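You operate a simulated robot arm through the tools that you are given. There is no shell and no other tool.

The job below is to be done with a simulated two-armed robot. You get a single attempt, and the scene is never put back.

JOB
Seat the black-capped bottle and pump both oil glasses to their lines.
Fine: bottle in the steel holder of the green pump; drum glass first; oil selector ends at OFF; the other bottle, levers and valves stay.
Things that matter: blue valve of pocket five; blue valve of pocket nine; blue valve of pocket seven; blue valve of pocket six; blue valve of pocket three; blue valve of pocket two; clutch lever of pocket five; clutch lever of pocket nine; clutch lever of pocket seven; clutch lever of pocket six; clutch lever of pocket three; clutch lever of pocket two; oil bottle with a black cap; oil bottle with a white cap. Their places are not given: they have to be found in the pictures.

It is judged by the outcome, as a careful person would: the job done as asked, and still so three seconds after it is handed in. It fails if anything else is knocked over, pushed out of place, dropped, spilled or broken.

ROBOT AND FRAMES
Two 7-joint arms with fingered hands on one trunk that stands fixed in place. Base frame: the origin is at the foot of the trunk, x ahead of it, y to its left, z up; the work surface is at about z = 93.4. Units: cm, degrees, N and s.
The left shoulder is at [20, 13.5, 102], the right one opposite. Payload 4 kg a hand.
The TCP of each hand is the grasp point between the finger pads, 2.5 cm short of the fingertips. In the tool frame z runs along the fingers and y along their closing line. Largest opening 8.8 cm; the body of the gripper starts 2.9 cm behind the TCP. The gripper is a hand of 4 fingers: y runs from the thumb to the fingers, the wrist lies at [-1.3, -10.6, -17.4] in the tool frame, and closing takes about 1.5 s.
Orientation is that of the tool frame in the base frame, as a unit quaternion [x, y, z, w]. With the fingers straight down and the wrist toward the robot, the tool's x, y and z point along [0, 1, 0], [1, 0, 0] and [0, 0, -1] of the base frame.

CONTROLS
- The arms move only by the tool play_rows. It takes "left_deltas", "right_deltas" or both (then of equal length, played together; a hand with none holds still); each is a list that holds one entry, the list of rows, each a list of 6 numbers: the shift along the base's x, y, z in units of 150 mm (1.0 is 150 mm), then the turn, a rotation vector about the base's x, y, z in units of 60 degrees (1.0 is 60 degrees). In form: [[[x, y, z, ax, ay, az], ...]]. A call has 1 to 20 rows; each row is the pose to reach, as a shift and turn from the pose commanded when the call began. "left_hand" and "right_hand" are, for a hand that has rows, the gripper command, from -1 (shut) to 1 (fully open), values between in proportion, set as the call begins (left out, the last holds). A call with a number of a shift or a turn outside -1 to 1 is refused whole. A row lasts 0.2 s, in which the tool goes at most 5 cm and 8.6 degrees; a call with a longer step from one row to the next is refused whole, and so is a gripper value outside its range. A pose out of reach is approached as far as the arm can. The call stops where the force on the tool passes 40 N (or 10 N more than at its start, if that is more) or the arm is blocked; 0.2 s more then pass. The fingers move at their own pace (about 15.3 cm/s each) and stop on an object; they squeeze with about 24 N. The grip force told is the motor's: it shows also when the fingers shut on nothing. Time passes only in rows, and 0.2 s behind the last, so rows that repeat a pose let the fingers close. It gives the time, the measured TCP pose, the force on the tool (base axes), the opening and the grip force at its end, in the units of the frame above (readings bear some noise), with the torque about the TCP (base axes, N m) and any sound that the robot's microphone picked up, and new pictures: "show" is both (left out), scene, wrist or none (wrist: the cameras of the hands that moved).
- Cameras (640 x 400 px; columns grow to the right, rows downward): "scene" is now at [11.57, -6.54, 163.41]; the picture's right is [-0.76, -0.65, 0.00], its down [-0.40, 0.47, -0.79] and it looks along [0.51, -0.60, -0.62] (base axes); focal length 248 px, centre (320, 200). "left" rides on the left gripper at [-6.4, -8.3, -9.8] in its tool frame; the picture's right is [-0.62, -0.37, 0.69], its down [0.71, -0.63, 0.30] and it looks along [0.32, 0.68, 0.65] (tool axes); focal length 265 px, centre (320, 200). "right" rides on the right gripper at [6.4, -8.3, -9.8] in its tool frame; the picture's right is [-0.62, 0.37, -0.69], its down [-0.71, -0.63, 0.30] and it looks along [-0.32, 0.68, 0.65] (tool axes); focal length 265 px, centre (320, 200).
- move_column(by): slides the trunk up (or, below 0, down) by that many cm; the arms and the scene camera ride with it, the base frame stays. It gives what a move gives, with no picture.
- move_fingers(index, middle, ring, thumb_bend, thumb_turn, hand): sets how far each is bent, from 0 (flat) to 1 (curled in); at 0.3 the hand is open as for a grip, at 0.7 the pads meet at the TCP. One left out holds its place. A second passes; each finger stops where it meets its share of the squeeze, and holds until it gets a number again. A gripper value or a shape takes the hand back. It gives what a move gives, with no picture; readings hold the bend of each and the force on the fingers (four entries, about 0 where the hand has none), thumb and palm. thumb_turn goes from beside the hand (0) to across from the fingers (1), as for a grip.
- set_grasp(shape, hand): the hand has 4 fingers and takes this shape, open, in about a second: jaw (thumb against the fingers, like two jaws); tri (thumb and two fingers); tip (a fingertip pinch); poke (one finger out to press); point (the index stretched); flat (the hand flat); cup (the hand cupped); fist (a fist). The gripper value then closes the fingers along that shape, each until it touches; the sizes above hold for jaw. It gives what a move gives, with no picture.
- pan_tilt(pan, tilt): turns the head with the scene camera to pan (to the left, within 97 degrees either way) and tilt (down, from -29 to 69), counted from straight ahead of the robot. It gives what a move gives, and a new picture of the scene camera.
- point_at(camera, pixels): for up to 12 pixels [column, row] of the newest picture of that camera ("zoom" is the newest enlarged one), the place [x, y, z] in the base frame of the surface seen there, good to about 0.2 cm. No time passes.
- close_up(camera, box): a new picture of the part [left, top, right, bottom] of that camera's present view, enlarged. No time passes.
- hand_in(): hands the job in; it is judged then, once.

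Open the grippers and draw the arms clear of the work before you hand the job in, unless the task says otherwise.

The tools are called as a command line: name --argument value ..., lists and objects as JSON in quotes. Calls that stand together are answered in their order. play_rows: Moves the arms, as the interface text tells. Its arguments: {"type":"object","properties":{"left_deltas":{"type":"array"},"left_hand":{"type":"number"},"right_deltas":{"type":"array"},"right_hand":{"type":"number"},"show":{"type":"string","enum":["both","scene","wrist","none"]}},"required":[]} The other tools are called the same way: move_column (by) slides the trunk up or down; set_grasp (shape, hand) gives the hand a shape; move_fingers (index, middle, ring, thumb_bend, thumb_turn, hand) moves the fingers one by one; pan_tilt (pan, tilt) turns the head that bears the scene camera; point_at (camera, pixels) gives the place of the surface under pixels of a picture; close_up (camera, box) takes an enlarged picture of a part of a camera's view; hand_in () hands the job in.

At the start:

```text
time: 0.0
left_tcp_pos: [58.97, -11.29, 136.32]
left_tool_rot: [0.707, 0.707, 0.0, 0.0]
left_wrist_force: [0.2, -0.4, -0.1]
left_moment: [-0.01, 0.01, -0.01]
left_finger_gap: 8.78
left_grip_force: 0.1
left_shape: jaw
left_bend: [0.3, 0.3, 0.3, 0.3, 0.98]
left_finger forces: [0.0, 0.1, 0.1, 0.0, 0.1, 0.0]
right_tcp_pos: [38.0, -49.06, 136.15]
right_tool_rot: [0.708, 0.707, 0.0, 0.0]
right_wrist_force: [-0.5, 0.0, -0.6]
right_moment: [0.01, 0.0, -0.03]
right_finger_gap: 8.77
right_grip_force: 0.1
right_shape: jaw
right_bend: [0.3, 0.3, 0.3, 0.3, 0.98]
right_finger forces: [0.0, 0.0, 0.0, 0.0, 0.1, 0.1]
trunk travel left (down, up): [-62.5, 14.5]
head pan, tilt: [-49.8, 38.1]
```

scene: 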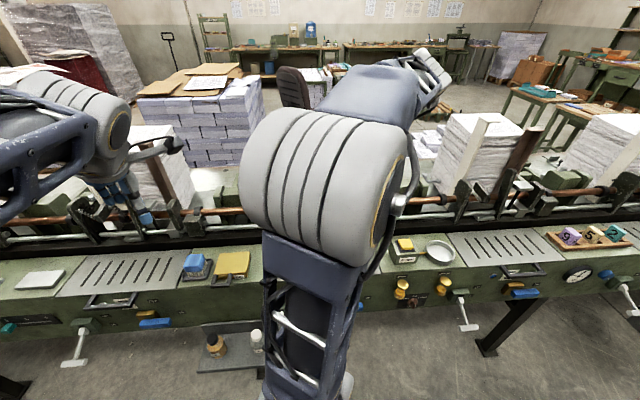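
right: 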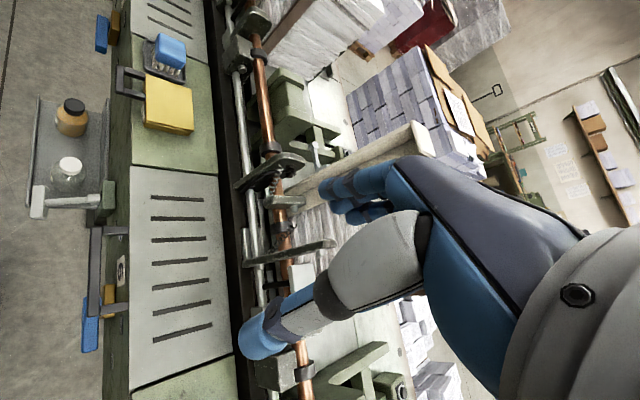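
left: 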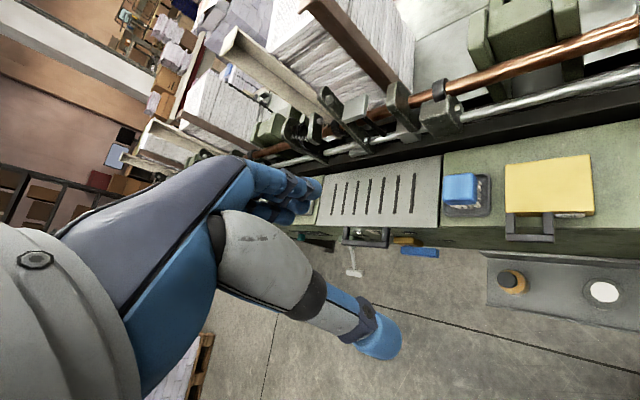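

The bottles appear in the scene picture at about (216,345) black cap and (257,340) white cap, on a low shelf. I look closer and around for the green pump, oil glasses and selector.

close_up --camera "scene" --box '[180, 230, 420, 380]'

close_up --camera "scene" --box '[360, 220, 520, 320]'

close_up --camera "scene" --box '[480, 180, 640, 300]'

close_up --camera "right" --box '[0, 0, 240, 150]'

close_up --camera "right" --box '[0, 200, 240, 400]'

```text
2.67 times, centred on (300, 305) of scene
```

zoom: 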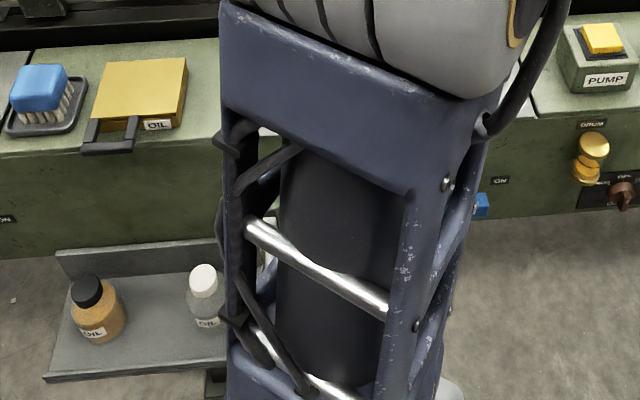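

```text
4.00 times, centred on (440, 270) of scene
```

zoom: 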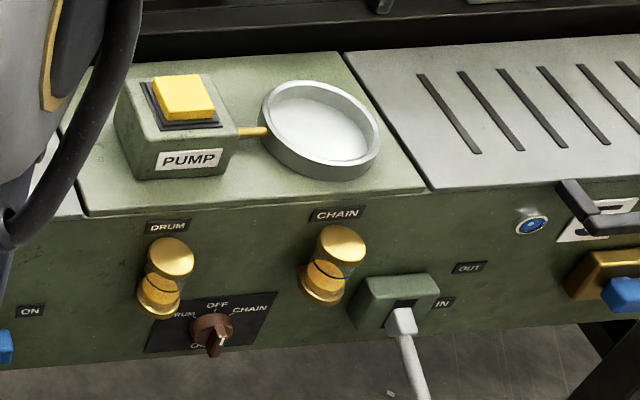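

```text
3.33 times, centred on (560, 240) of scene
```

zoom: 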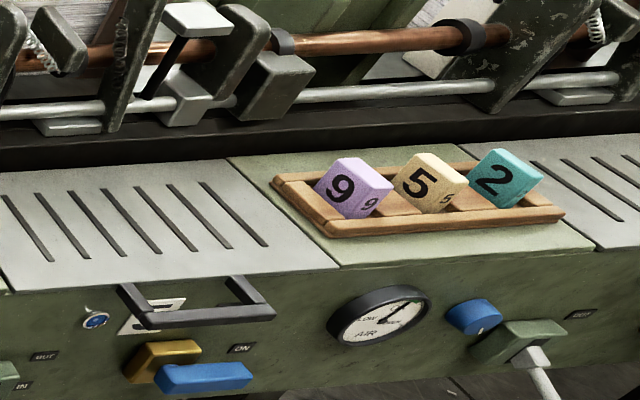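

```text
2.67 times, centred on (120, 75) of right
```

zoom: 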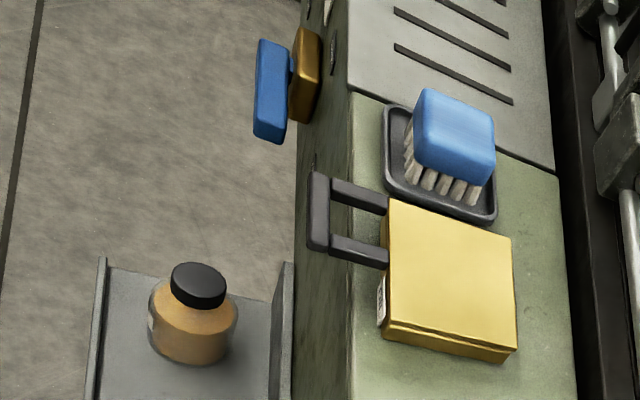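

```text
2.00 times, centred on (120, 300) of right
```

zoom: 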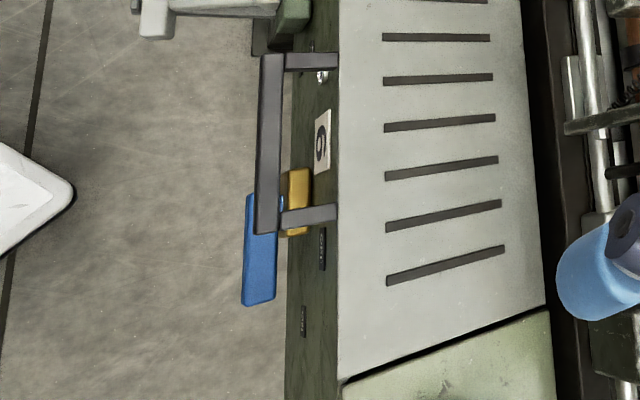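

I find the places of the key things: the pump, dish, glasses, selector and bottles.

point_at --camera "scene" --pixels '[[405, 243], [427, 249], [440, 250], [454, 258], [401, 283], [400, 293], [445, 281], [441, 291], [413, 304], [216, 337], [257, 333], [235, 362]]'

point_at --camera "right" --pixels '[[73, 104], [73, 122], [68, 165], [50, 140], [40, 212], [118, 200], [170, 110], [110, 110]]'

pan_tilt --pan -75 --tilt 45

```text
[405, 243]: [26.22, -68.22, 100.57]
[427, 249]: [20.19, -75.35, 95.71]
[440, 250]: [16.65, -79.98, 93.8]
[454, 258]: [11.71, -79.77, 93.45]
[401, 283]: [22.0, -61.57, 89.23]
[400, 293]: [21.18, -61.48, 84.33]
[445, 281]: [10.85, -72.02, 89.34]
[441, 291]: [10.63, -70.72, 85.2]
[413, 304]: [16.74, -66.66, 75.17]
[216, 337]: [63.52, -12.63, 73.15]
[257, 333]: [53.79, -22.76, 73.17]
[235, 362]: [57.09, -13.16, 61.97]
```

```text
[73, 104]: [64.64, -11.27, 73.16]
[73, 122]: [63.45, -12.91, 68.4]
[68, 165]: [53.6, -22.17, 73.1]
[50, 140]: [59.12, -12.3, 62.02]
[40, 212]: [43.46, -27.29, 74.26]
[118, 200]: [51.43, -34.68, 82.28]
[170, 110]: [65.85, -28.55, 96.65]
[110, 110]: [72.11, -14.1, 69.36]
```

```text
time: 0.9
left_tcp_pos: [58.98, -11.31, 136.4]
left_tool_rot: [0.707, 0.708, 0.0, 0.0]
left_wrist_force: [-1.0, 0.2, -1.1]
left_moment: [-0.02, 0.0, -0.01]
left_finger_gap: 8.72
left_grip_force: 0.1
left_shape: jaw
left_bend: [0.3, 0.3, 0.3, 0.3, 0.98]
left_finger forces: [0.0, 0.1, 0.0, 0.1, 0.0, 0.0]
right_tcp_pos: [38.03, -49.08, 136.19]
right_tool_rot: [0.707, 0.708, 0.0, 0.0]
right_wrist_force: [0.7, 0.2, -1.1]
right_moment: [-0.02, 0.0, 0.01]
right_finger_gap: 8.77
right_grip_force: 0.0
right_shape: jaw
right_bend: [0.3, 0.3, 0.3, 0.3, 0.98]
right_finger forces: [0.1, 0.1, 0.0, 0.0, 0.0, 0.0]
trunk travel left (down, up): [-62.5, 14.5]
head pan, tilt: [-75.0, 45.0]
```

scene: 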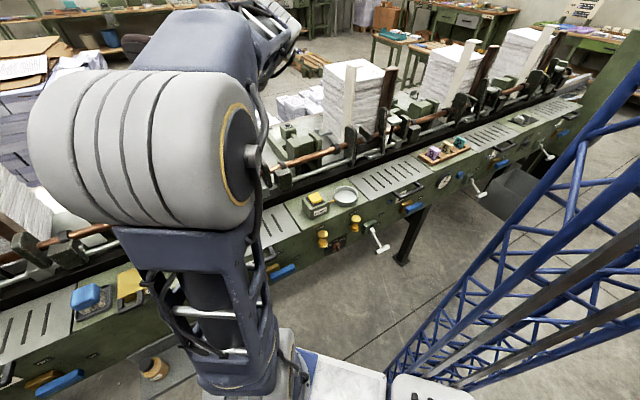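

The pump area is now visible around (320,215). I enlarge it and other parts of this view.

close_up --camera "scene" --box '[280, 180, 400, 260]'

close_up --camera "scene" --box '[380, 80, 580, 220]'

close_up --camera "left" --box '[420, 120, 640, 330]'

```text
5.00 times, centred on (340, 220) of scene
```

zoom: 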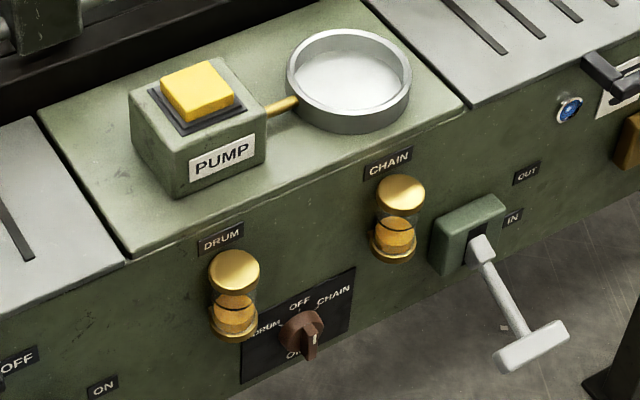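

```text
2.86 times, centred on (480, 150) of scene
```

zoom: 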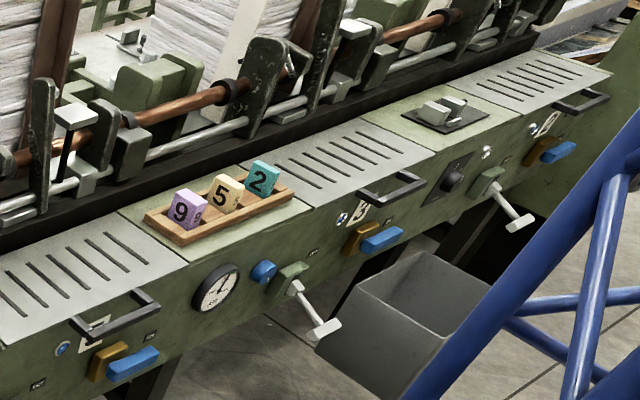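

```text
1.90 times, centred on (530, 225) of left
```

zoom: 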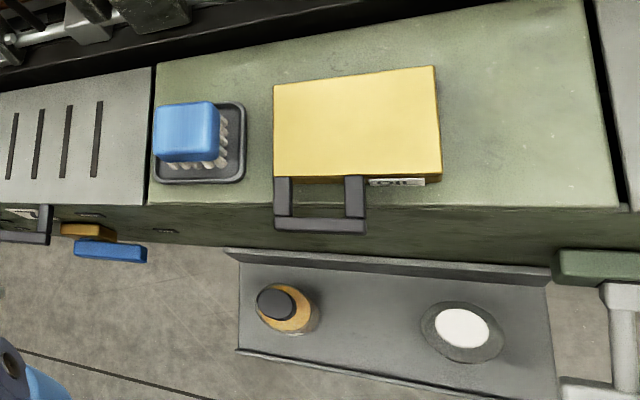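

I take precise places from this clear view: pump button, dish rim, glasses, labels, knob. First I re-take that enlargement.

close_up --camera "scene" --box '[280, 180, 400, 260]'

point_at --camera "zoom" --pixels '[[200, 90], [350, 80], [290, 65], [408, 75], [352, 38], [350, 125], [234, 268], [234, 312], [400, 190], [397, 235], [302, 325], [318, 342]]'

point_at --camera "zoom" --pixels '[[300, 303], [262, 328], [336, 293], [294, 354], [308, 356], [289, 318], [221, 238], [388, 163], [480, 245], [530, 345], [465, 100], [125, 262]]'

```text
5.00 times, centred on (340, 220) of scene
```

zoom: 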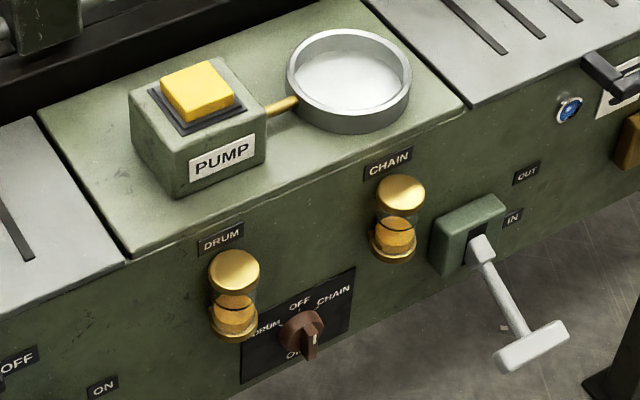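

```text
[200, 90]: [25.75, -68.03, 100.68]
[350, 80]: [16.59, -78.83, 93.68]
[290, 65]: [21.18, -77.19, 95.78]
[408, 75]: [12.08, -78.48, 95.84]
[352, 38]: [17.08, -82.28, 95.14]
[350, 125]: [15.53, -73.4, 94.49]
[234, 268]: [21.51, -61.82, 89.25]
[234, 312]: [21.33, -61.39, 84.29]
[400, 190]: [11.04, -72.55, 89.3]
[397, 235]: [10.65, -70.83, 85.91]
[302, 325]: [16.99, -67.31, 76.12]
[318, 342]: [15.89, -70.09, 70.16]
```

```text
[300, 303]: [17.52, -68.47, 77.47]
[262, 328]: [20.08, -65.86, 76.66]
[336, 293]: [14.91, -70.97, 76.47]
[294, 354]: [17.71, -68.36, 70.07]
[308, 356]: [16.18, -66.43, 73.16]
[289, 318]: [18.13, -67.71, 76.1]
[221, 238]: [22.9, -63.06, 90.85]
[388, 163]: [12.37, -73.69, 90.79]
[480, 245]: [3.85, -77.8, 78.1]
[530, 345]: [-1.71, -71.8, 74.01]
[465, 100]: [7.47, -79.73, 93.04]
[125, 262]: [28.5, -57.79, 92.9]
```

The machine's face runs at 45 degrees (depth direction [0.71,-0.71]); the left hand hangs at (59,-11) right over the black-capped bottle, so I move it off to the left.

play_rows --left_deltas '[[[-0.2, 0.25, 0, 0, 0, 0], [-0.4, 0.5, 0, 0, 0, 0], [-0.6, 0.75, 0, 0, 0, 0], [-0.8, 1.0, 0, 0, 0, 0]]]' --show "none"

play_rows --left_deltas '[[[0, 0.25, 0, 0, 0, 0], [0, 0.5, 0, 0, 0, 0], [0, 0.75, 0, 0, 0, 0], [0, 1.0, 0, 0, 0, 0]]]' --show "none"

pan_tilt --pan -30 --tilt 50

```text
time: 1.9
left_tcp_pos: [47.07, 3.64, 136.39]
left_tool_rot: [0.707, 0.707, 0.001, 0.0]
left_wrist_force: [0.7, -0.5, 0.7]
left_moment: [0.02, -0.02, -0.01]
left_finger_gap: 8.8
left_grip_force: 0.0
left_shape: jaw
left_bend: [0.3, 0.3, 0.3, 0.3, 0.98]
left_finger forces: [0.0, 0.1, 0.0, 0.1, 0.1, 0.0]
right_tcp_pos: [38.02, -49.2, 136.23]
right_tool_rot: [0.707, 0.707, 0.0, 0.001]
right_wrist_force: [-0.1, 0.3, -0.2]
right_moment: [-0.01, -0.03, 0.01]
right_finger_gap: 8.76
right_grip_force: 0.0
right_shape: jaw
right_bend: [0.3, 0.3, 0.3, 0.3, 0.98]
right_finger forces: [0.0, 0.0, 0.0, 0.0, 0.1, 0.0]
trunk travel left (down, up): [-62.5, 14.5]
head pan, tilt: [-75.0, 45.0]
```

```text
time: 2.9
left_tcp_pos: [46.95, 18.63, 136.19]
left_tool_rot: [0.707, 0.707, 0.0, 0.0]
left_wrist_force: [0.5, 0.1, 1.0]
left_moment: [-0.01, 0.0, 0.02]
left_finger_gap: 8.77
left_grip_force: 0.0
left_shape: jaw
left_bend: [0.3, 0.3, 0.3, 0.3, 0.98]
left_finger forces: [0.1, 0.0, 0.0, 0.0, 0.0, 0.0]
right_tcp_pos: [38.0, -49.13, 136.17]
right_tool_rot: [0.707, 0.708, 0.0, -0.001]
right_wrist_force: [-0.2, 0.5, 0.9]
right_moment: [-0.03, -0.01, 0.01]
right_finger_gap: 8.75
right_grip_force: 0.0
right_shape: jaw
right_bend: [0.3, 0.3, 0.3, 0.3, 0.98]
right_finger forces: [0.0, 0.0, 0.0, 0.0, 0.0, 0.1]
trunk travel left (down, up): [-62.5, 14.5]
head pan, tilt: [-75.0, 45.0]
```

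```text
time: 4.0
left_tcp_pos: [47.08, 18.49, 136.25]
left_tool_rot: [0.708, 0.707, -0.001, 0.0]
left_wrist_force: [0.1, -0.4, 0.3]
left_moment: [-0.01, -0.02, 0.03]
left_finger_gap: 8.8
left_grip_force: 0.1
left_shape: jaw
left_bend: [0.3, 0.3, 0.3, 0.3, 0.98]
left_finger forces: [0.0, 0.0, 0.0, 0.0, 0.0, 0.0]
right_tcp_pos: [38.14, -49.08, 136.24]
right_tool_rot: [0.707, 0.708, 0.0, 0.0]
right_wrist_force: [-0.3, 0.3, -0.7]
right_moment: [-0.02, 0.02, 0.0]
right_finger_gap: 8.77
right_grip_force: 0.1
right_shape: jaw
right_bend: [0.3, 0.3, 0.3, 0.3, 0.98]
right_finger forces: [0.0, 0.0, 0.0, 0.0, 0.1, 0.0]
trunk travel left (down, up): [-62.5, 14.5]
head pan, tilt: [-30.0, 50.0]
```

scene: 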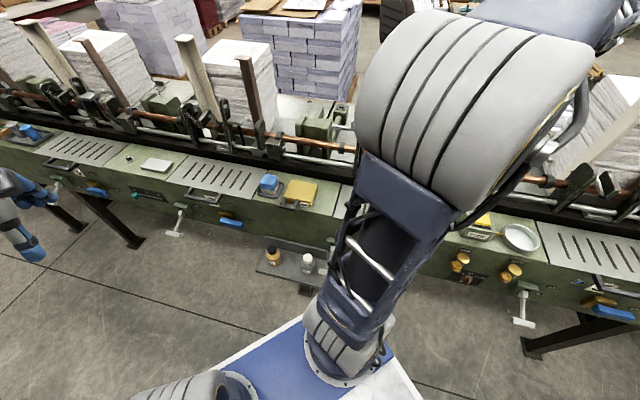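

The bottles are at (271,255) and (307,263). I zoom in and measure.

close_up --camera "scene" --box '[240, 220, 345, 290]'

point_at --camera "scene" --pixels '[[271, 248], [271, 258], [307, 256], [298, 193], [287, 203], [290, 278], [229, 220], [260, 268]]'

```text
5.71 times, centred on (292, 255) of scene
```

zoom: 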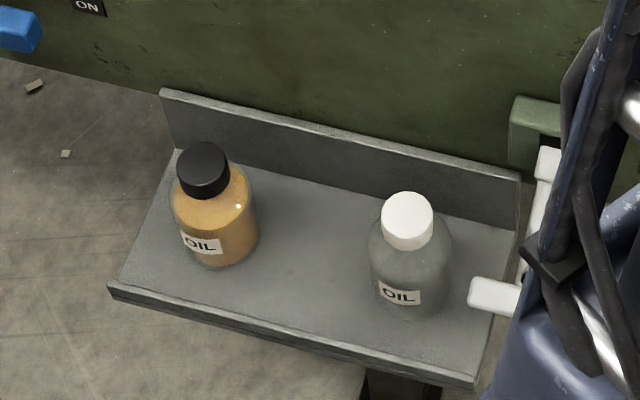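

```text
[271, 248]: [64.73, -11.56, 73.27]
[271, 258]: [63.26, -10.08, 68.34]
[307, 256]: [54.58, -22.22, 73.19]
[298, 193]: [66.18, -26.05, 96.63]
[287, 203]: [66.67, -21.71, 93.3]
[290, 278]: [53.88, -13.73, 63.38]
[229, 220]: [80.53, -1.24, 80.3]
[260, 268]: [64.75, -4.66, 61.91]
```

point_at --camera "zoom" --pixels '[[203, 152], [180, 168], [227, 168], [203, 180], [203, 194], [175, 210], [256, 220], [220, 262], [205, 245], [235, 177], [260, 115], [220, 318]]'

```text
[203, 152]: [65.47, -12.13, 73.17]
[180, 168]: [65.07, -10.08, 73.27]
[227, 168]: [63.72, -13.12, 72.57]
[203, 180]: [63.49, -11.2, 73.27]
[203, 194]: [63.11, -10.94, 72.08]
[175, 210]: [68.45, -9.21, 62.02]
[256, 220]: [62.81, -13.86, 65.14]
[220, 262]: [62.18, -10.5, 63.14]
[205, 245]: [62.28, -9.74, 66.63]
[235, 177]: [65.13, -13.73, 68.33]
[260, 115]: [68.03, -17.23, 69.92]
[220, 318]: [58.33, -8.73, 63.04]
```

Cap centre is about (64.4,-11.6), top z 73.2, body about 6 cm across, on a shelf at z 62. I bring the right hand over it in steps.

play_rows --right_deltas '[[[0.176, 0.17, -0.16, 0, 0, 0], [0.352, 0.34, -0.32, 0, 0, 0], [0.528, 0.51, -0.48, 0, 0, 0], [0.704, 0.68, -0.64, 0, 0, 0], [0.88, 0.85, -0.8, 0, 0, 0]]]' --show "none"

play_rows --right_deltas '[[[0.176, 0.166, -0.14, 0, 0, 0.07], [0.352, 0.332, -0.28, 0, 0, 0.14], [0.528, 0.498, -0.42, 0, 0, 0.21], [0.704, 0.664, -0.56, 0, 0, 0.28], [0.88, 0.83, -0.7, 0, 0, 0.35]]]' --show "both"

```text
time: 5.2
left_tcp_pos: [47.03, 18.56, 136.29]
left_tool_rot: [0.707, 0.707, 0.0, -0.001]
left_wrist_force: [-0.2, 0.2, -0.4]
left_moment: [0.01, 0.01, -0.01]
left_finger_gap: 8.8
left_grip_force: 0.1
left_shape: jaw
left_bend: [0.3, 0.3, 0.3, 0.3, 0.98]
left_finger forces: [0.1, 0.0, 0.0, 0.0, 0.1, 0.0]
right_tcp_pos: [51.41, -36.23, 123.96]
right_tool_rot: [0.707, 0.707, -0.001, 0.0]
right_wrist_force: [0.6, 0.8, -0.8]
right_moment: [0.04, 0.04, -0.02]
right_finger_gap: 8.76
right_grip_force: 0.0
right_shape: jaw
right_bend: [0.3, 0.3, 0.3, 0.3, 0.98]
right_finger forces: [0.0, 0.0, 0.0, 0.1, 0.0, 0.0]
trunk travel left (down, up): [-62.5, 14.5]
head pan, tilt: [-30.0, 50.0]
```

```text
time: 6.4
left_tcp_pos: [47.09, 18.59, 136.25]
left_tool_rot: [0.707, 0.707, -0.002, 0.0]
left_wrist_force: [-1.0, -0.1, -0.2]
left_moment: [0.02, 0.01, -0.01]
left_finger_gap: 8.78
left_grip_force: 0.0
left_shape: jaw
left_bend: [0.3, 0.3, 0.3, 0.3, 0.98]
left_finger forces: [0.1, 0.1, 0.0, 0.0, 0.1, 0.0]
right_tcp_pos: [64.62, -23.9, 113.67]
right_tool_rot: [0.566, 0.825, 0.0, 0.0]
right_wrist_force: [-0.3, 0.0, 0.2]
right_moment: [0.0, 0.02, -0.02]
right_finger_gap: 8.75
right_grip_force: 0.0
right_shape: jaw
right_bend: [0.3, 0.3, 0.3, 0.3, 0.98]
right_finger forces: [0.0, 0.0, 0.0, 0.0, 0.1, 0.0]
trunk travel left (down, up): [-62.5, 14.5]
head pan, tilt: [-30.0, 50.0]
```

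scene: 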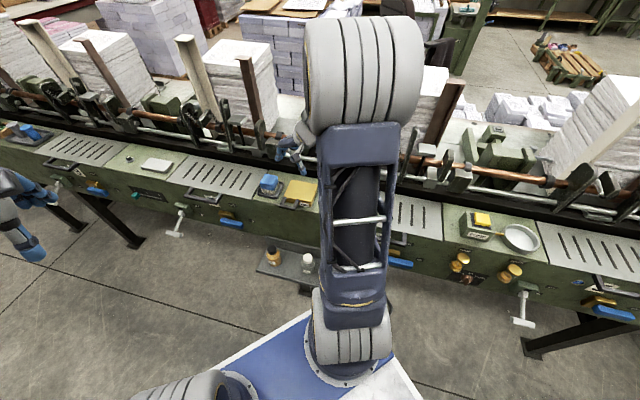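
right: 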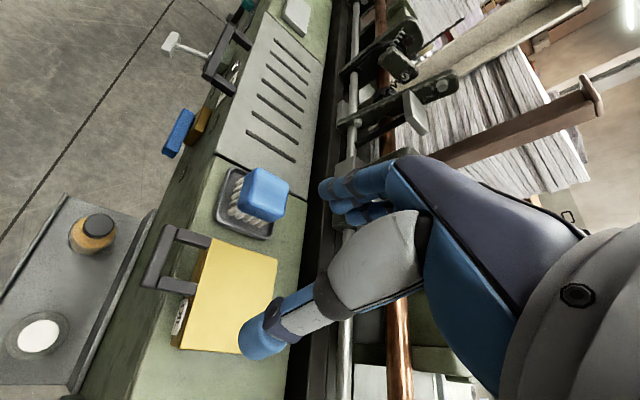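

The hand is at (64.6,-23.9,113.7). I check where the lid handle (160,260) and the shelf wall (110,290) are before going down.

point_at --camera "right" --pixels '[[155, 262], [175, 236], [150, 285], [178, 285], [110, 290], [150, 215], [98, 225], [93, 240], [178, 130]]'

play_rows --right_deltas '[[[0, 0.2, -0.25, 0, 0, 0], [0, 0.41, -0.5, 0, 0, 0], [-0.007, 0.61, -0.75, 0, 0, 0], [-0.014, 0.82, -1.0, 0, 0, 0]]]' --show "wrist"

```text
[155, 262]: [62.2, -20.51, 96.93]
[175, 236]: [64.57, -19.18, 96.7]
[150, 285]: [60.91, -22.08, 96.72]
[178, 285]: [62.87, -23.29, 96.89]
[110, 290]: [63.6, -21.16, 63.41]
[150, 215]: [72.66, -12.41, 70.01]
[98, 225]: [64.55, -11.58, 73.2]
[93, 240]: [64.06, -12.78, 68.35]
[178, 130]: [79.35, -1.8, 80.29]
```

```text
time: 7.4
left_tcp_pos: [46.94, 18.4, 136.2]
left_tool_rot: [0.707, 0.707, -0.001, -0.001]
left_wrist_force: [0.3, -0.2, 0.6]
left_moment: [0.01, -0.02, 0.01]
left_finger_gap: 8.79
left_grip_force: 0.1
left_shape: jaw
left_bend: [0.3, 0.3, 0.3, 0.3, 0.98]
left_finger forces: [0.0, 0.0, 0.1, 0.0, 0.0, 0.1]
right_tcp_pos: [64.44, -11.81, 99.01]
right_tool_rot: [0.567, 0.823, 0.0, 0.002]
right_wrist_force: [0.0, -0.2, 0.4]
right_moment: [0.03, 0.01, 0.01]
right_finger_gap: 8.75
right_grip_force: 0.0
right_shape: jaw
right_bend: [0.3, 0.3, 0.3, 0.3, 0.98]
right_finger forces: [0.0, 0.0, 0.1, 0.0, 0.0, 0.0]
trunk travel left (down, up): [-62.5, 14.5]
head pan, tilt: [-30.0, 50.0]
```

right: 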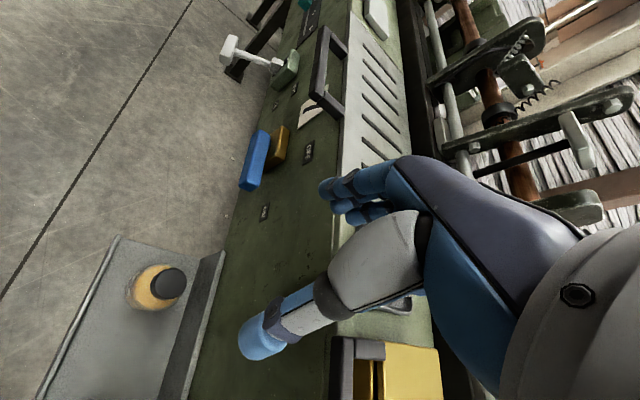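

The hand is over the bottle at z 99. Handle front is at (61,-22,97), clear of the wrist; I go straight down partway.

play_rows --right_deltas '[[[0, 0.01, -0.25, 0, 0, 0], [0, 0.013, -0.5, 0, 0, 0], [0, 0.013, -0.75, 0, 0, 0], [0, 0.013, -1.0, 0, 0, 0]]]' --show "both"

```text
time: 8.4
left_tcp_pos: [46.92, 18.5, 136.33]
left_tool_rot: [0.707, 0.707, 0.0, 0.001]
left_wrist_force: [0.7, 0.0, 0.3]
left_moment: [0.01, 0.0, 0.02]
left_finger_gap: 8.77
left_grip_force: 0.1
left_shape: jaw
left_bend: [0.3, 0.3, 0.3, 0.3, 0.98]
left_finger forces: [0.0, 0.1, 0.0, 0.0, 0.0, 0.0]
right_tcp_pos: [64.54, -11.25, 83.56]
right_tool_rot: [0.566, 0.824, 0.0, -0.001]
right_wrist_force: [0.2, -0.4, 0.3]
right_moment: [0.01, 0.03, -0.02]
right_finger_gap: 8.76
right_grip_force: 0.0
right_shape: jaw
right_bend: [0.3, 0.3, 0.3, 0.3, 0.98]
right_finger forces: [0.0, 0.1, 0.0, 0.0, 0.1, 0.0]
trunk travel left (down, up): [-62.5, 14.5]
head pan, tilt: [-30.0, 50.0]
```

scene: 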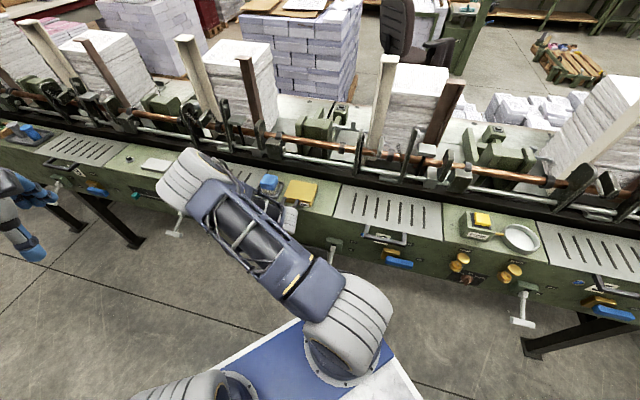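
right: 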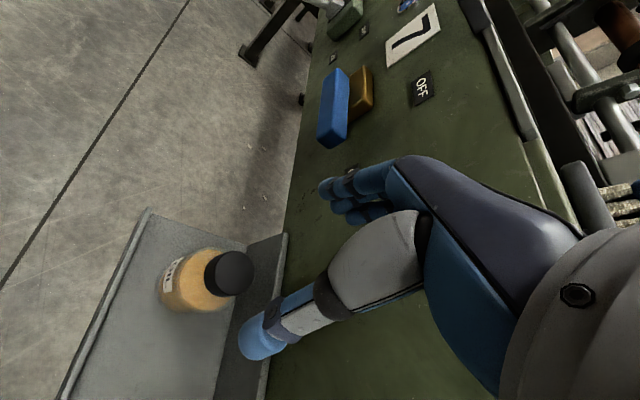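

The elbow swung to the left (wheel at (190,180)); I check its height and the forearm's distance from the machine.

point_at --camera "scene" --pixels '[[190, 180], [240, 185], [165, 190], [265, 205], [290, 218], [270, 182], [302, 192], [215, 165], [250, 200]]'

close_up --camera "scene" --box '[140, 130, 340, 270]'

```text
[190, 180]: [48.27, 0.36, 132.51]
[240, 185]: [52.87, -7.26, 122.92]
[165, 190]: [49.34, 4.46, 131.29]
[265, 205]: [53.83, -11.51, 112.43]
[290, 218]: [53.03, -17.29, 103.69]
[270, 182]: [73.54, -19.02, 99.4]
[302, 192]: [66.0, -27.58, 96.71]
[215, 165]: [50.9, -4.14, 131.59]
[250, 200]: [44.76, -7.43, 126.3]
```

```text
2.86 times, centred on (240, 200) of scene
```

zoom: 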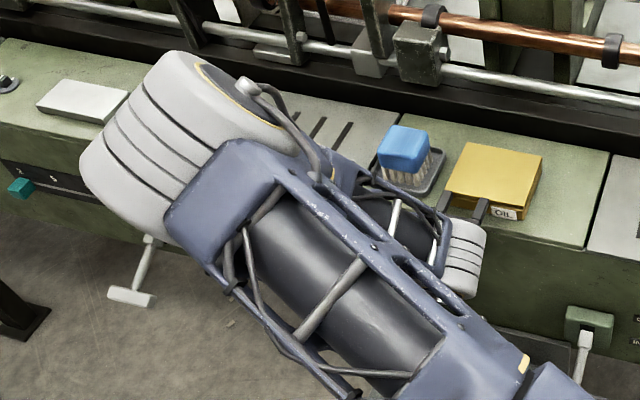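

The elbow is at z~130, d~35, far from the machine. I go down to z≈72.3 around the cap.

play_rows --right_deltas '[[[0, -0.01, -0.2, 0, 0, 0], [0, -0.013, -0.4, 0, 0, 0], [0, -0.013, -0.6, 0, 0, 0], [0, -0.013, -0.7, 0, 0, 0], [0, -0.013, -0.757, 0, 0, 0]]]' --show "both"

```text
time: 9.6
left_tcp_pos: [47.04, 18.59, 136.35]
left_tool_rot: [0.707, 0.707, 0.0, 0.0]
left_wrist_force: [-0.6, 0.1, -0.8]
left_moment: [0.01, -0.03, 0.02]
left_finger_gap: 8.77
left_grip_force: 0.0
left_shape: jaw
left_bend: [0.3, 0.3, 0.3, 0.3, 0.98]
left_finger forces: [0.1, 0.0, 0.1, 0.0, 0.1, 0.1]
right_tcp_pos: [64.32, -11.77, 72.39]
right_tool_rot: [0.566, 0.824, -0.001, 0.0]
right_wrist_force: [-0.6, -0.1, -0.1]
right_moment: [0.01, 0.0, -0.03]
right_finger_gap: 8.77
right_grip_force: 0.0
right_shape: jaw
right_bend: [0.3, 0.3, 0.3, 0.3, 0.98]
right_finger forces: [0.0, 0.1, 0.0, 0.0, 0.0, 0.0]
trunk travel left (down, up): [-62.5, 14.5]
head pan, tilt: [-30.0, 50.0]
```

scene: 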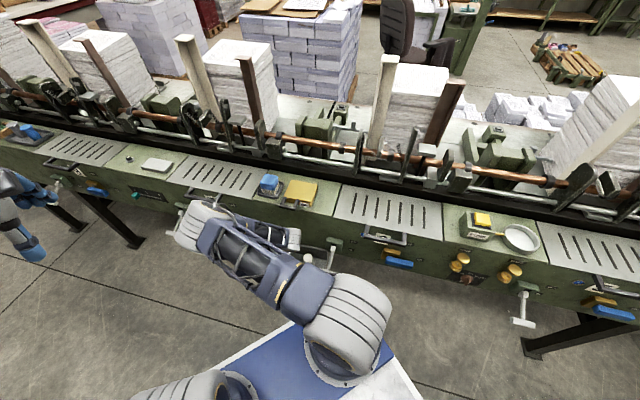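
right: 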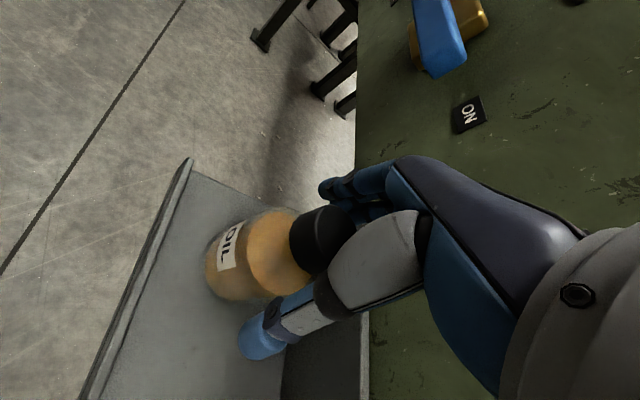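

The cap sits between thumb and fingers at about (318,242), matching the TCP projection (325,243). I close the hand.

play_rows --right_deltas '[[[0, 0, 0, 0, 0, 0], [0, 0, 0, 0, 0, 0], [0, 0, 0, 0, 0, 0], [0, 0, 0, 0, 0, 0], [0, 0, 0, 0, 0, 0], [0, 0, 0, 0, 0, 0], [0, 0, 0, 0, 0, 0], [0, 0, 0, 0, 0, 0]]]' --right_hand -1 --show "wrist"

```text
time: 11.4
left_tcp_pos: [46.91, 18.62, 136.25]
left_tool_rot: [0.707, 0.707, -0.001, 0.0]
left_wrist_force: [-0.1, 0.3, 0.1]
left_moment: [-0.02, 0.02, -0.01]
left_finger_gap: 8.74
left_grip_force: 0.0
left_shape: jaw
left_bend: [0.3, 0.3, 0.3, 0.3, 0.98]
left_finger forces: [0.1, 0.0, 0.0, 0.0, 0.1, 0.0]
right_tcp_pos: [64.2, -11.75, 72.38]
right_tool_rot: [0.566, 0.824, 0.001, 0.001]
right_wrist_force: [1.6, -0.7, 13.8]
right_moment: [0.15, -0.49, -0.02]
right_finger_gap: 2.67
right_grip_force: 23.9
right_shape: jaw
right_bend: [0.74, 0.5, 0.57, 0.75, 1.0]
right_finger forces: [19.0, 10.0, 0.0, 0.0, 21.0, 0.1]
trunk travel left (down, up): [-62.5, 14.5]
head pan, tilt: [-30.0, 50.0]
```

right: 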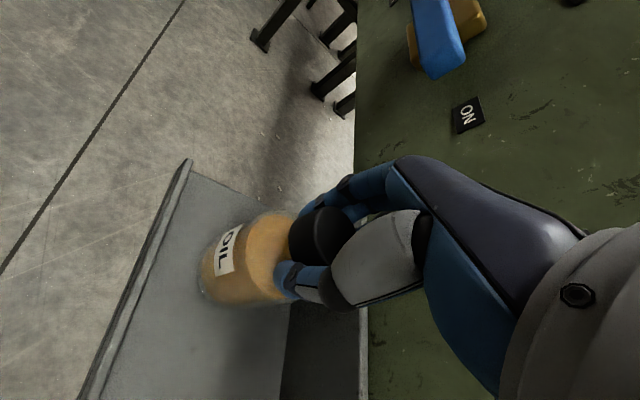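

Gripped with index, middle and thumb on the cap; grip 24 N. I lift slowly by 6 cm and look.

play_rows --right_deltas '[[[0, 0, 0.05, 0, 0, 0], [0, 0, 0.1, 0, 0, 0], [0, 0, 0.2, 0, 0, 0], [0, 0, 0.3, 0, 0, 0], [0, 0, 0.4, 0, 0, 0]]]' --show "wrist"

```text
time: 12.6
left_tcp_pos: [47.03, 18.47, 136.29]
left_tool_rot: [0.707, 0.707, 0.0, 0.0]
left_wrist_force: [0.2, -0.4, -0.6]
left_moment: [-0.01, 0.02, 0.0]
left_finger_gap: 8.75
left_grip_force: 0.1
left_shape: jaw
left_bend: [0.3, 0.3, 0.3, 0.3, 0.98]
left_finger forces: [0.0, 0.0, 0.0, 0.0, 0.0, 0.0]
right_tcp_pos: [64.28, -11.65, 78.34]
right_tool_rot: [0.567, 0.824, -0.001, -0.001]
right_wrist_force: [-0.1, 0.2, -1.4]
right_moment: [0.02, 0.01, -0.02]
right_finger_gap: 2.61
right_grip_force: 23.9
right_shape: jaw
right_bend: [0.74, 0.51, 0.57, 0.76, 1.0]
right_finger forces: [15.2, 6.6, 0.0, 0.0, 20.8, 0.1]
trunk travel left (down, up): [-62.5, 14.5]
head pan, tilt: [-30.0, 50.0]
```

right: 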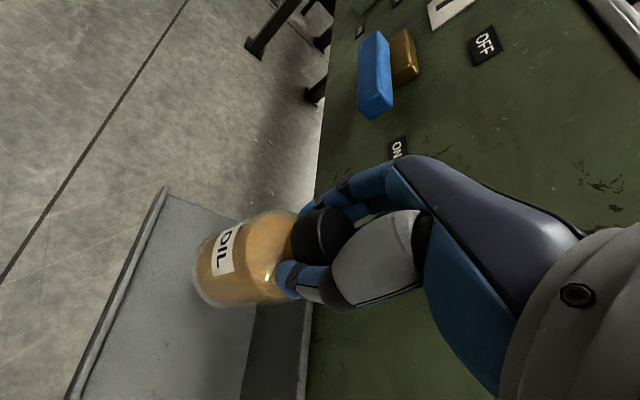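

The bottle is held (opening 2.6). I lift it up clear of the machine top.

play_rows --right_deltas '[[[-0.05, 0, 0.2, 0, 0, 0], [-0.1, 0, 0.4, 0, 0, 0], [-0.15, 0, 0.6, 0, 0, 0], [-0.2, 0, 0.8, 0, 0, 0], [-0.2, 0, 1.0, 0, 0, 0]]]' --show "none"

play_rows --right_deltas '[[[0, 0, 0.2, 0, 0, 0], [0, 0, 0.4, 0, 0, 0], [0, 0, 0.6, 0, 0, 0], [0, 0, 0.8, 0, 0, 0], [0, 0, 1.0, 0, 0, 0]]]' --show "both"

```text
time: 13.8
left_tcp_pos: [46.96, 18.58, 136.23]
left_tool_rot: [0.707, 0.707, 0.001, 0.001]
left_wrist_force: [-0.8, 0.1, 0.2]
left_moment: [0.01, 0.01, -0.01]
left_finger_gap: 8.74
left_grip_force: 0.0
left_shape: jaw
left_bend: [0.3, 0.3, 0.3, 0.3, 0.98]
left_finger forces: [0.0, 0.0, 0.0, 0.0, 0.0, 0.0]
right_tcp_pos: [61.28, -11.75, 93.33]
right_tool_rot: [0.567, 0.824, -0.001, -0.001]
right_wrist_force: [1.3, -0.6, -1.2]
right_moment: [0.0, -0.03, 0.01]
right_finger_gap: 2.6
right_grip_force: 24.0
right_shape: jaw
right_bend: [0.74, 0.51, 0.57, 0.76, 1.0]
right_finger forces: [15.2, 6.9, 0.0, 0.1, 20.4, 0.0]
trunk travel left (down, up): [-62.5, 14.5]
head pan, tilt: [-30.0, 50.0]
```

```text
time: 15.0
left_tcp_pos: [46.9, 18.57, 136.22]
left_tool_rot: [0.707, 0.708, 0.0, 0.0]
left_wrist_force: [0.3, 0.5, 0.2]
left_moment: [-0.02, 0.02, 0.04]
left_finger_gap: 8.78
left_grip_force: 0.1
left_shape: jaw
left_bend: [0.3, 0.3, 0.3, 0.3, 0.98]
left_finger forces: [0.0, 0.0, 0.0, 0.0, 0.0, 0.1]
right_tcp_pos: [61.33, -11.27, 108.34]
right_tool_rot: [0.566, 0.824, -0.001, 0.0]
right_wrist_force: [0.4, 0.1, -0.6]
right_moment: [-0.04, 0.02, 0.0]
right_finger_gap: 2.62
right_grip_force: 24.2
right_shape: jaw
right_bend: [0.74, 0.51, 0.57, 0.76, 1.0]
right_finger forces: [15.5, 7.2, 0.1, 0.1, 20.6, 0.0]
trunk travel left (down, up): [-62.5, 14.5]
head pan, tilt: [-30.0, 50.0]
```

scene: 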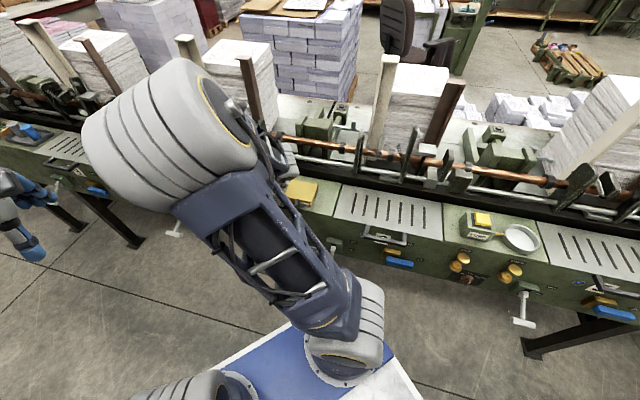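
right: 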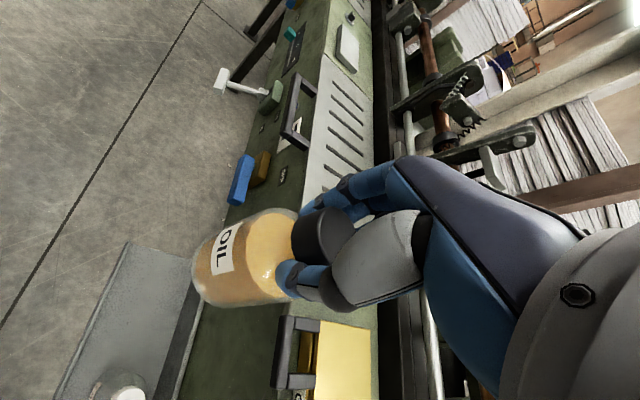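

Bottle held at z 108. I carry it toward the dish in steps, turning the hand to follow the shoulder.

play_rows --right_deltas '[[[-0.12, -0.176, 0.11, 0, 0, -0.064], [-0.24, -0.352, 0.22, 0, 0, -0.128], [-0.36, -0.528, 0.33, 0, 0, -0.192], [-0.48, -0.704, 0.44, 0, 0, -0.256], [-0.6, -0.88, 0.55, 0, 0, -0.32]]]' --show "none"

play_rows --right_deltas '[[[-0.12, -0.176, 0, 0, 0, -0.064], [-0.24, -0.352, 0, 0, 0, -0.128], [-0.36, -0.528, 0, 0, 0, -0.192], [-0.48, -0.704, 0, 0, 0, -0.256], [-0.6, -0.88, 0, 0, 0, -0.32]]]' --show "none"

play_rows --right_deltas '[[[-0.12, -0.176, 0, 0, 0, -0.064], [-0.24, -0.352, 0, 0, 0, -0.128], [-0.36, -0.528, 0, 0, 0, -0.192], [-0.48, -0.704, 0, 0, 0, -0.256], [-0.6, -0.88, 0, 0, 0, -0.32]]]' --show "both"

```text
time: 16.2
left_tcp_pos: [47.0, 18.57, 136.31]
left_tool_rot: [0.707, 0.708, 0.001, 0.0]
left_wrist_force: [0.3, 0.5, -0.4]
left_moment: [0.01, 0.04, 0.02]
left_finger_gap: 8.76
left_grip_force: 0.0
left_shape: jaw
left_bend: [0.3, 0.3, 0.3, 0.3, 0.98]
left_finger forces: [0.0, 0.0, 0.0, 0.1, 0.0, 0.0]
right_tcp_pos: [51.94, -24.68, 116.82]
right_tool_rot: [0.696, 0.718, 0.0, 0.0]
right_wrist_force: [-0.2, 0.2, -0.7]
right_moment: [0.0, 0.0, -0.02]
right_finger_gap: 2.58
right_grip_force: 24.1
right_shape: jaw
right_bend: [0.74, 0.51, 0.57, 0.76, 1.0]
right_finger forces: [15.6, 7.3, 0.0, 0.0, 21.1, 0.1]
trunk travel left (down, up): [-62.5, 14.5]
head pan, tilt: [-30.0, 50.0]
```

```text
time: 17.4
left_tcp_pos: [46.94, 18.62, 136.27]
left_tool_rot: [0.706, 0.708, 0.0, 0.001]
left_wrist_force: [-0.2, -0.2, 1.1]
left_moment: [0.0, -0.04, 0.01]
left_finger_gap: 8.74
left_grip_force: 0.0
left_shape: jaw
left_bend: [0.3, 0.3, 0.3, 0.3, 0.98]
left_finger forces: [0.0, 0.0, 0.0, 0.0, 0.1, 0.1]
right_tcp_pos: [43.19, -37.94, 116.63]
right_tool_rot: [0.806, 0.592, -0.001, 0.0]
right_wrist_force: [0.5, -0.4, -0.5]
right_moment: [0.0, -0.02, 0.02]
right_finger_gap: 2.57
right_grip_force: 24.0
right_shape: jaw
right_bend: [0.74, 0.51, 0.57, 0.76, 1.0]
right_finger forces: [15.7, 7.3, 0.1, 0.0, 21.1, 0.0]
trunk travel left (down, up): [-62.5, 14.5]
head pan, tilt: [-30.0, 50.0]
```

```text
time: 18.6
left_tcp_pos: [47.06, 18.61, 136.18]
left_tool_rot: [0.707, 0.707, 0.001, 0.001]
left_wrist_force: [0.3, -0.1, -0.9]
left_moment: [0.0, -0.02, 0.0]
left_finger_gap: 8.79
left_grip_force: 0.1
left_shape: jaw
left_bend: [0.3, 0.3, 0.3, 0.3, 0.98]
left_finger forces: [0.1, 0.1, 0.0, 0.0, 0.0, 0.1]
right_tcp_pos: [34.16, -51.16, 116.63]
right_tool_rot: [0.893, 0.45, 0.0, 0.0]
right_wrist_force: [0.0, 0.3, -1.3]
right_moment: [-0.02, 0.01, 0.0]
right_finger_gap: 2.59
right_grip_force: 24.0
right_shape: jaw
right_bend: [0.74, 0.51, 0.57, 0.76, 1.0]
right_finger forces: [15.7, 7.5, 0.0, 0.0, 21.1, 0.1]
trunk travel left (down, up): [-62.5, 14.5]
head pan, tilt: [-30.0, 50.0]
```

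scene: 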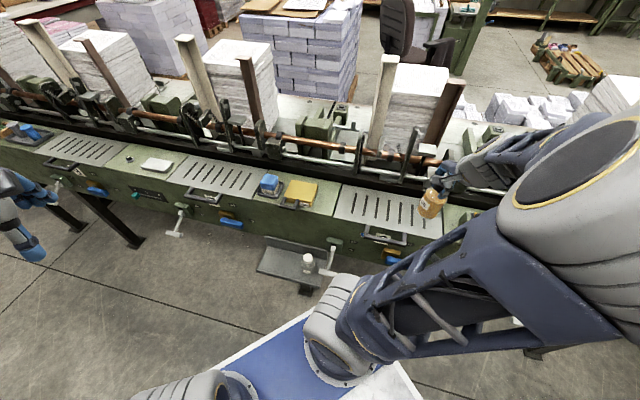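
right: 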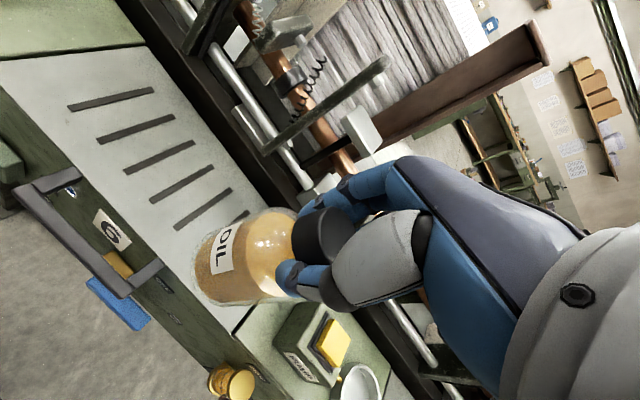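

All well; the bottle is upright. Two more steps toward the dish.

play_rows --right_deltas '[[[-0.12, -0.176, 0, 0, 0, -0.064], [-0.24, -0.352, 0, 0, 0, -0.128], [-0.36, -0.528, 0, 0, 0, -0.192], [-0.48, -0.704, 0, 0, 0, -0.256], [-0.6, -0.88, 0, 0, 0, -0.32]]]' --show "none"

pan_tilt --pan -75 --tilt 50

```text
time: 19.8
left_tcp_pos: [46.97, 18.6, 136.3]
left_tool_rot: [0.707, 0.708, 0.0, 0.0]
left_wrist_force: [0.4, 0.4, 0.7]
left_moment: [0.01, -0.02, -0.01]
left_finger_gap: 8.76
left_grip_force: 0.1
left_shape: jaw
left_bend: [0.3, 0.3, 0.3, 0.3, 0.98]
left_finger forces: [0.1, 0.0, 0.1, 0.0, 0.0, 0.0]
right_tcp_pos: [25.1, -64.32, 116.47]
right_tool_rot: [0.956, 0.294, 0.0, 0.001]
right_wrist_force: [-0.4, -0.4, -1.6]
right_moment: [0.0, 0.01, -0.01]
right_finger_gap: 2.56
right_grip_force: 23.6
right_shape: jaw
right_bend: [0.74, 0.51, 0.57, 0.76, 1.0]
right_finger forces: [15.6, 7.6, 0.0, 0.0, 20.8, 0.1]
trunk travel left (down, up): [-62.5, 14.5]
head pan, tilt: [-30.0, 50.0]
```

```text
time: 20.9
left_tcp_pos: [46.94, 18.66, 136.24]
left_tool_rot: [0.707, 0.707, 0.0, -0.001]
left_wrist_force: [0.2, 0.0, -0.3]
left_moment: [0.01, 0.0, 0.01]
left_finger_gap: 8.78
left_grip_force: 0.1
left_shape: jaw
left_bend: [0.3, 0.3, 0.3, 0.3, 0.98]
left_finger forces: [0.1, 0.0, 0.1, 0.1, 0.1, 0.0]
right_tcp_pos: [25.09, -64.37, 116.54]
right_tool_rot: [0.955, 0.296, 0.0, 0.0]
right_wrist_force: [0.4, 0.4, -0.8]
right_moment: [-0.05, -0.02, 0.02]
right_finger_gap: 2.59
right_grip_force: 23.9
right_shape: jaw
right_bend: [0.74, 0.51, 0.57, 0.76, 1.0]
right_finger forces: [15.7, 7.5, 0.0, 0.0, 20.8, 0.0]
trunk travel left (down, up): [-62.5, 14.5]
head pan, tilt: [-75.0, 50.0]
```

scene: 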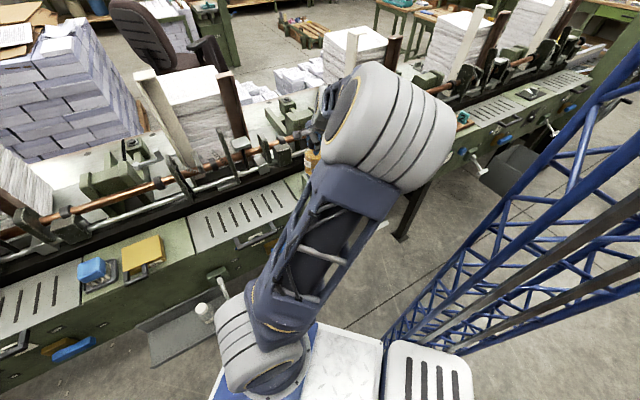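

The arm hides the dish from the head; I rely on the wrist camera. I move over the dish centre.

play_rows --right_deltas '[[[-0.115, -0.18, 0, 0, 0, -0.03], [-0.23, -0.36, 0, 0, 0, -0.06], [-0.345, -0.54, 0, 0, 0, -0.09], [-0.46, -0.72, 0, 0, 0, -0.12], [-0.573, -0.902, 0, 0, 0, -0.15]]]' --show "both"

```text
time: 22.1
left_tcp_pos: [47.03, 18.58, 136.16]
left_tool_rot: [0.707, 0.708, 0.0, -0.001]
left_wrist_force: [0.3, 0.4, -0.1]
left_moment: [-0.02, 0.01, -0.02]
left_finger_gap: 8.78
left_grip_force: 0.1
left_shape: jaw
left_bend: [0.3, 0.3, 0.3, 0.3, 0.98]
left_finger forces: [0.1, 0.0, 0.0, 0.0, 0.0, 0.0]
right_tcp_pos: [16.49, -78.01, 116.7]
right_tool_rot: [0.976, 0.218, 0.0, 0.0]
right_wrist_force: [-0.5, -0.8, -1.1]
right_moment: [0.02, 0.01, -0.01]
right_finger_gap: 2.59
right_grip_force: 24.1
right_shape: jaw
right_bend: [0.74, 0.51, 0.57, 0.76, 1.0]
right_finger forces: [15.6, 7.6, 0.0, 0.0, 20.5, 0.0]
trunk travel left (down, up): [-62.5, 14.5]
head pan, tilt: [-75.0, 50.0]
```

scene: 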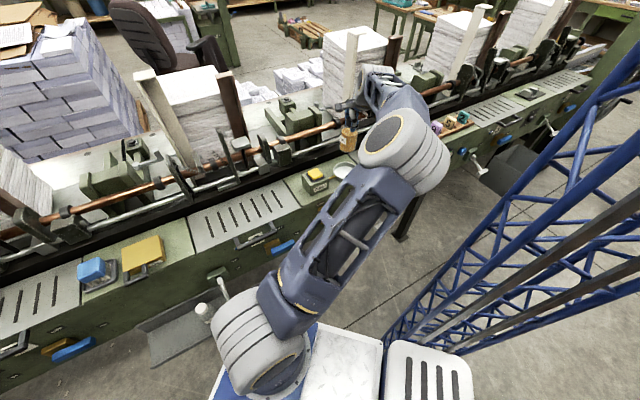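
right: 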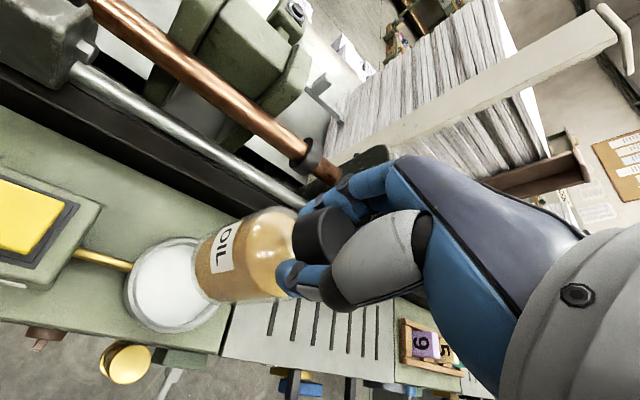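

The bottle hangs above the dish. I measure the dish rim and the bars behind it in both pictures before lowering.

point_at --camera "right" --pixels '[[126, 290], [175, 330], [150, 248], [170, 285], [232, 290], [320, 155], [170, 120], [290, 190], [375, 155], [250, 260], [200, 260], [330, 180]]'

close_up --camera "scene" --box '[290, 90, 450, 200]'

```text
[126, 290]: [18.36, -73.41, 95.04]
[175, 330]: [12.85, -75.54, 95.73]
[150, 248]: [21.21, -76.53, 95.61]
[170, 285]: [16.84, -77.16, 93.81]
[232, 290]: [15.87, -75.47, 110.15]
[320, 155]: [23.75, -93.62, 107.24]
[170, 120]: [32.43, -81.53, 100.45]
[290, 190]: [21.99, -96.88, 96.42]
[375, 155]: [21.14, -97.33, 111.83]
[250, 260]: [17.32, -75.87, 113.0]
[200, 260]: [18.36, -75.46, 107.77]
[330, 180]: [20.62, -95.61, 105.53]
```

```text
3.64 times, centred on (370, 145) of scene
```

zoom: 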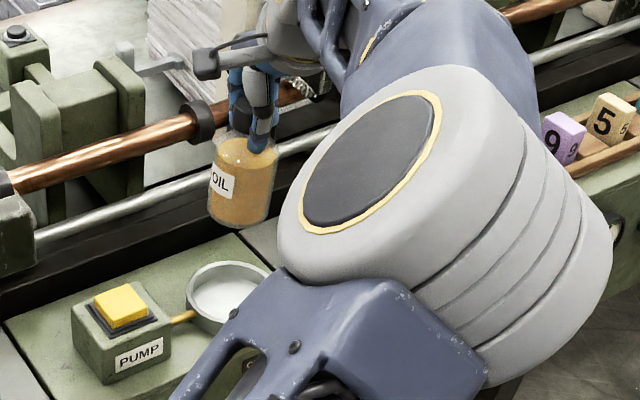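

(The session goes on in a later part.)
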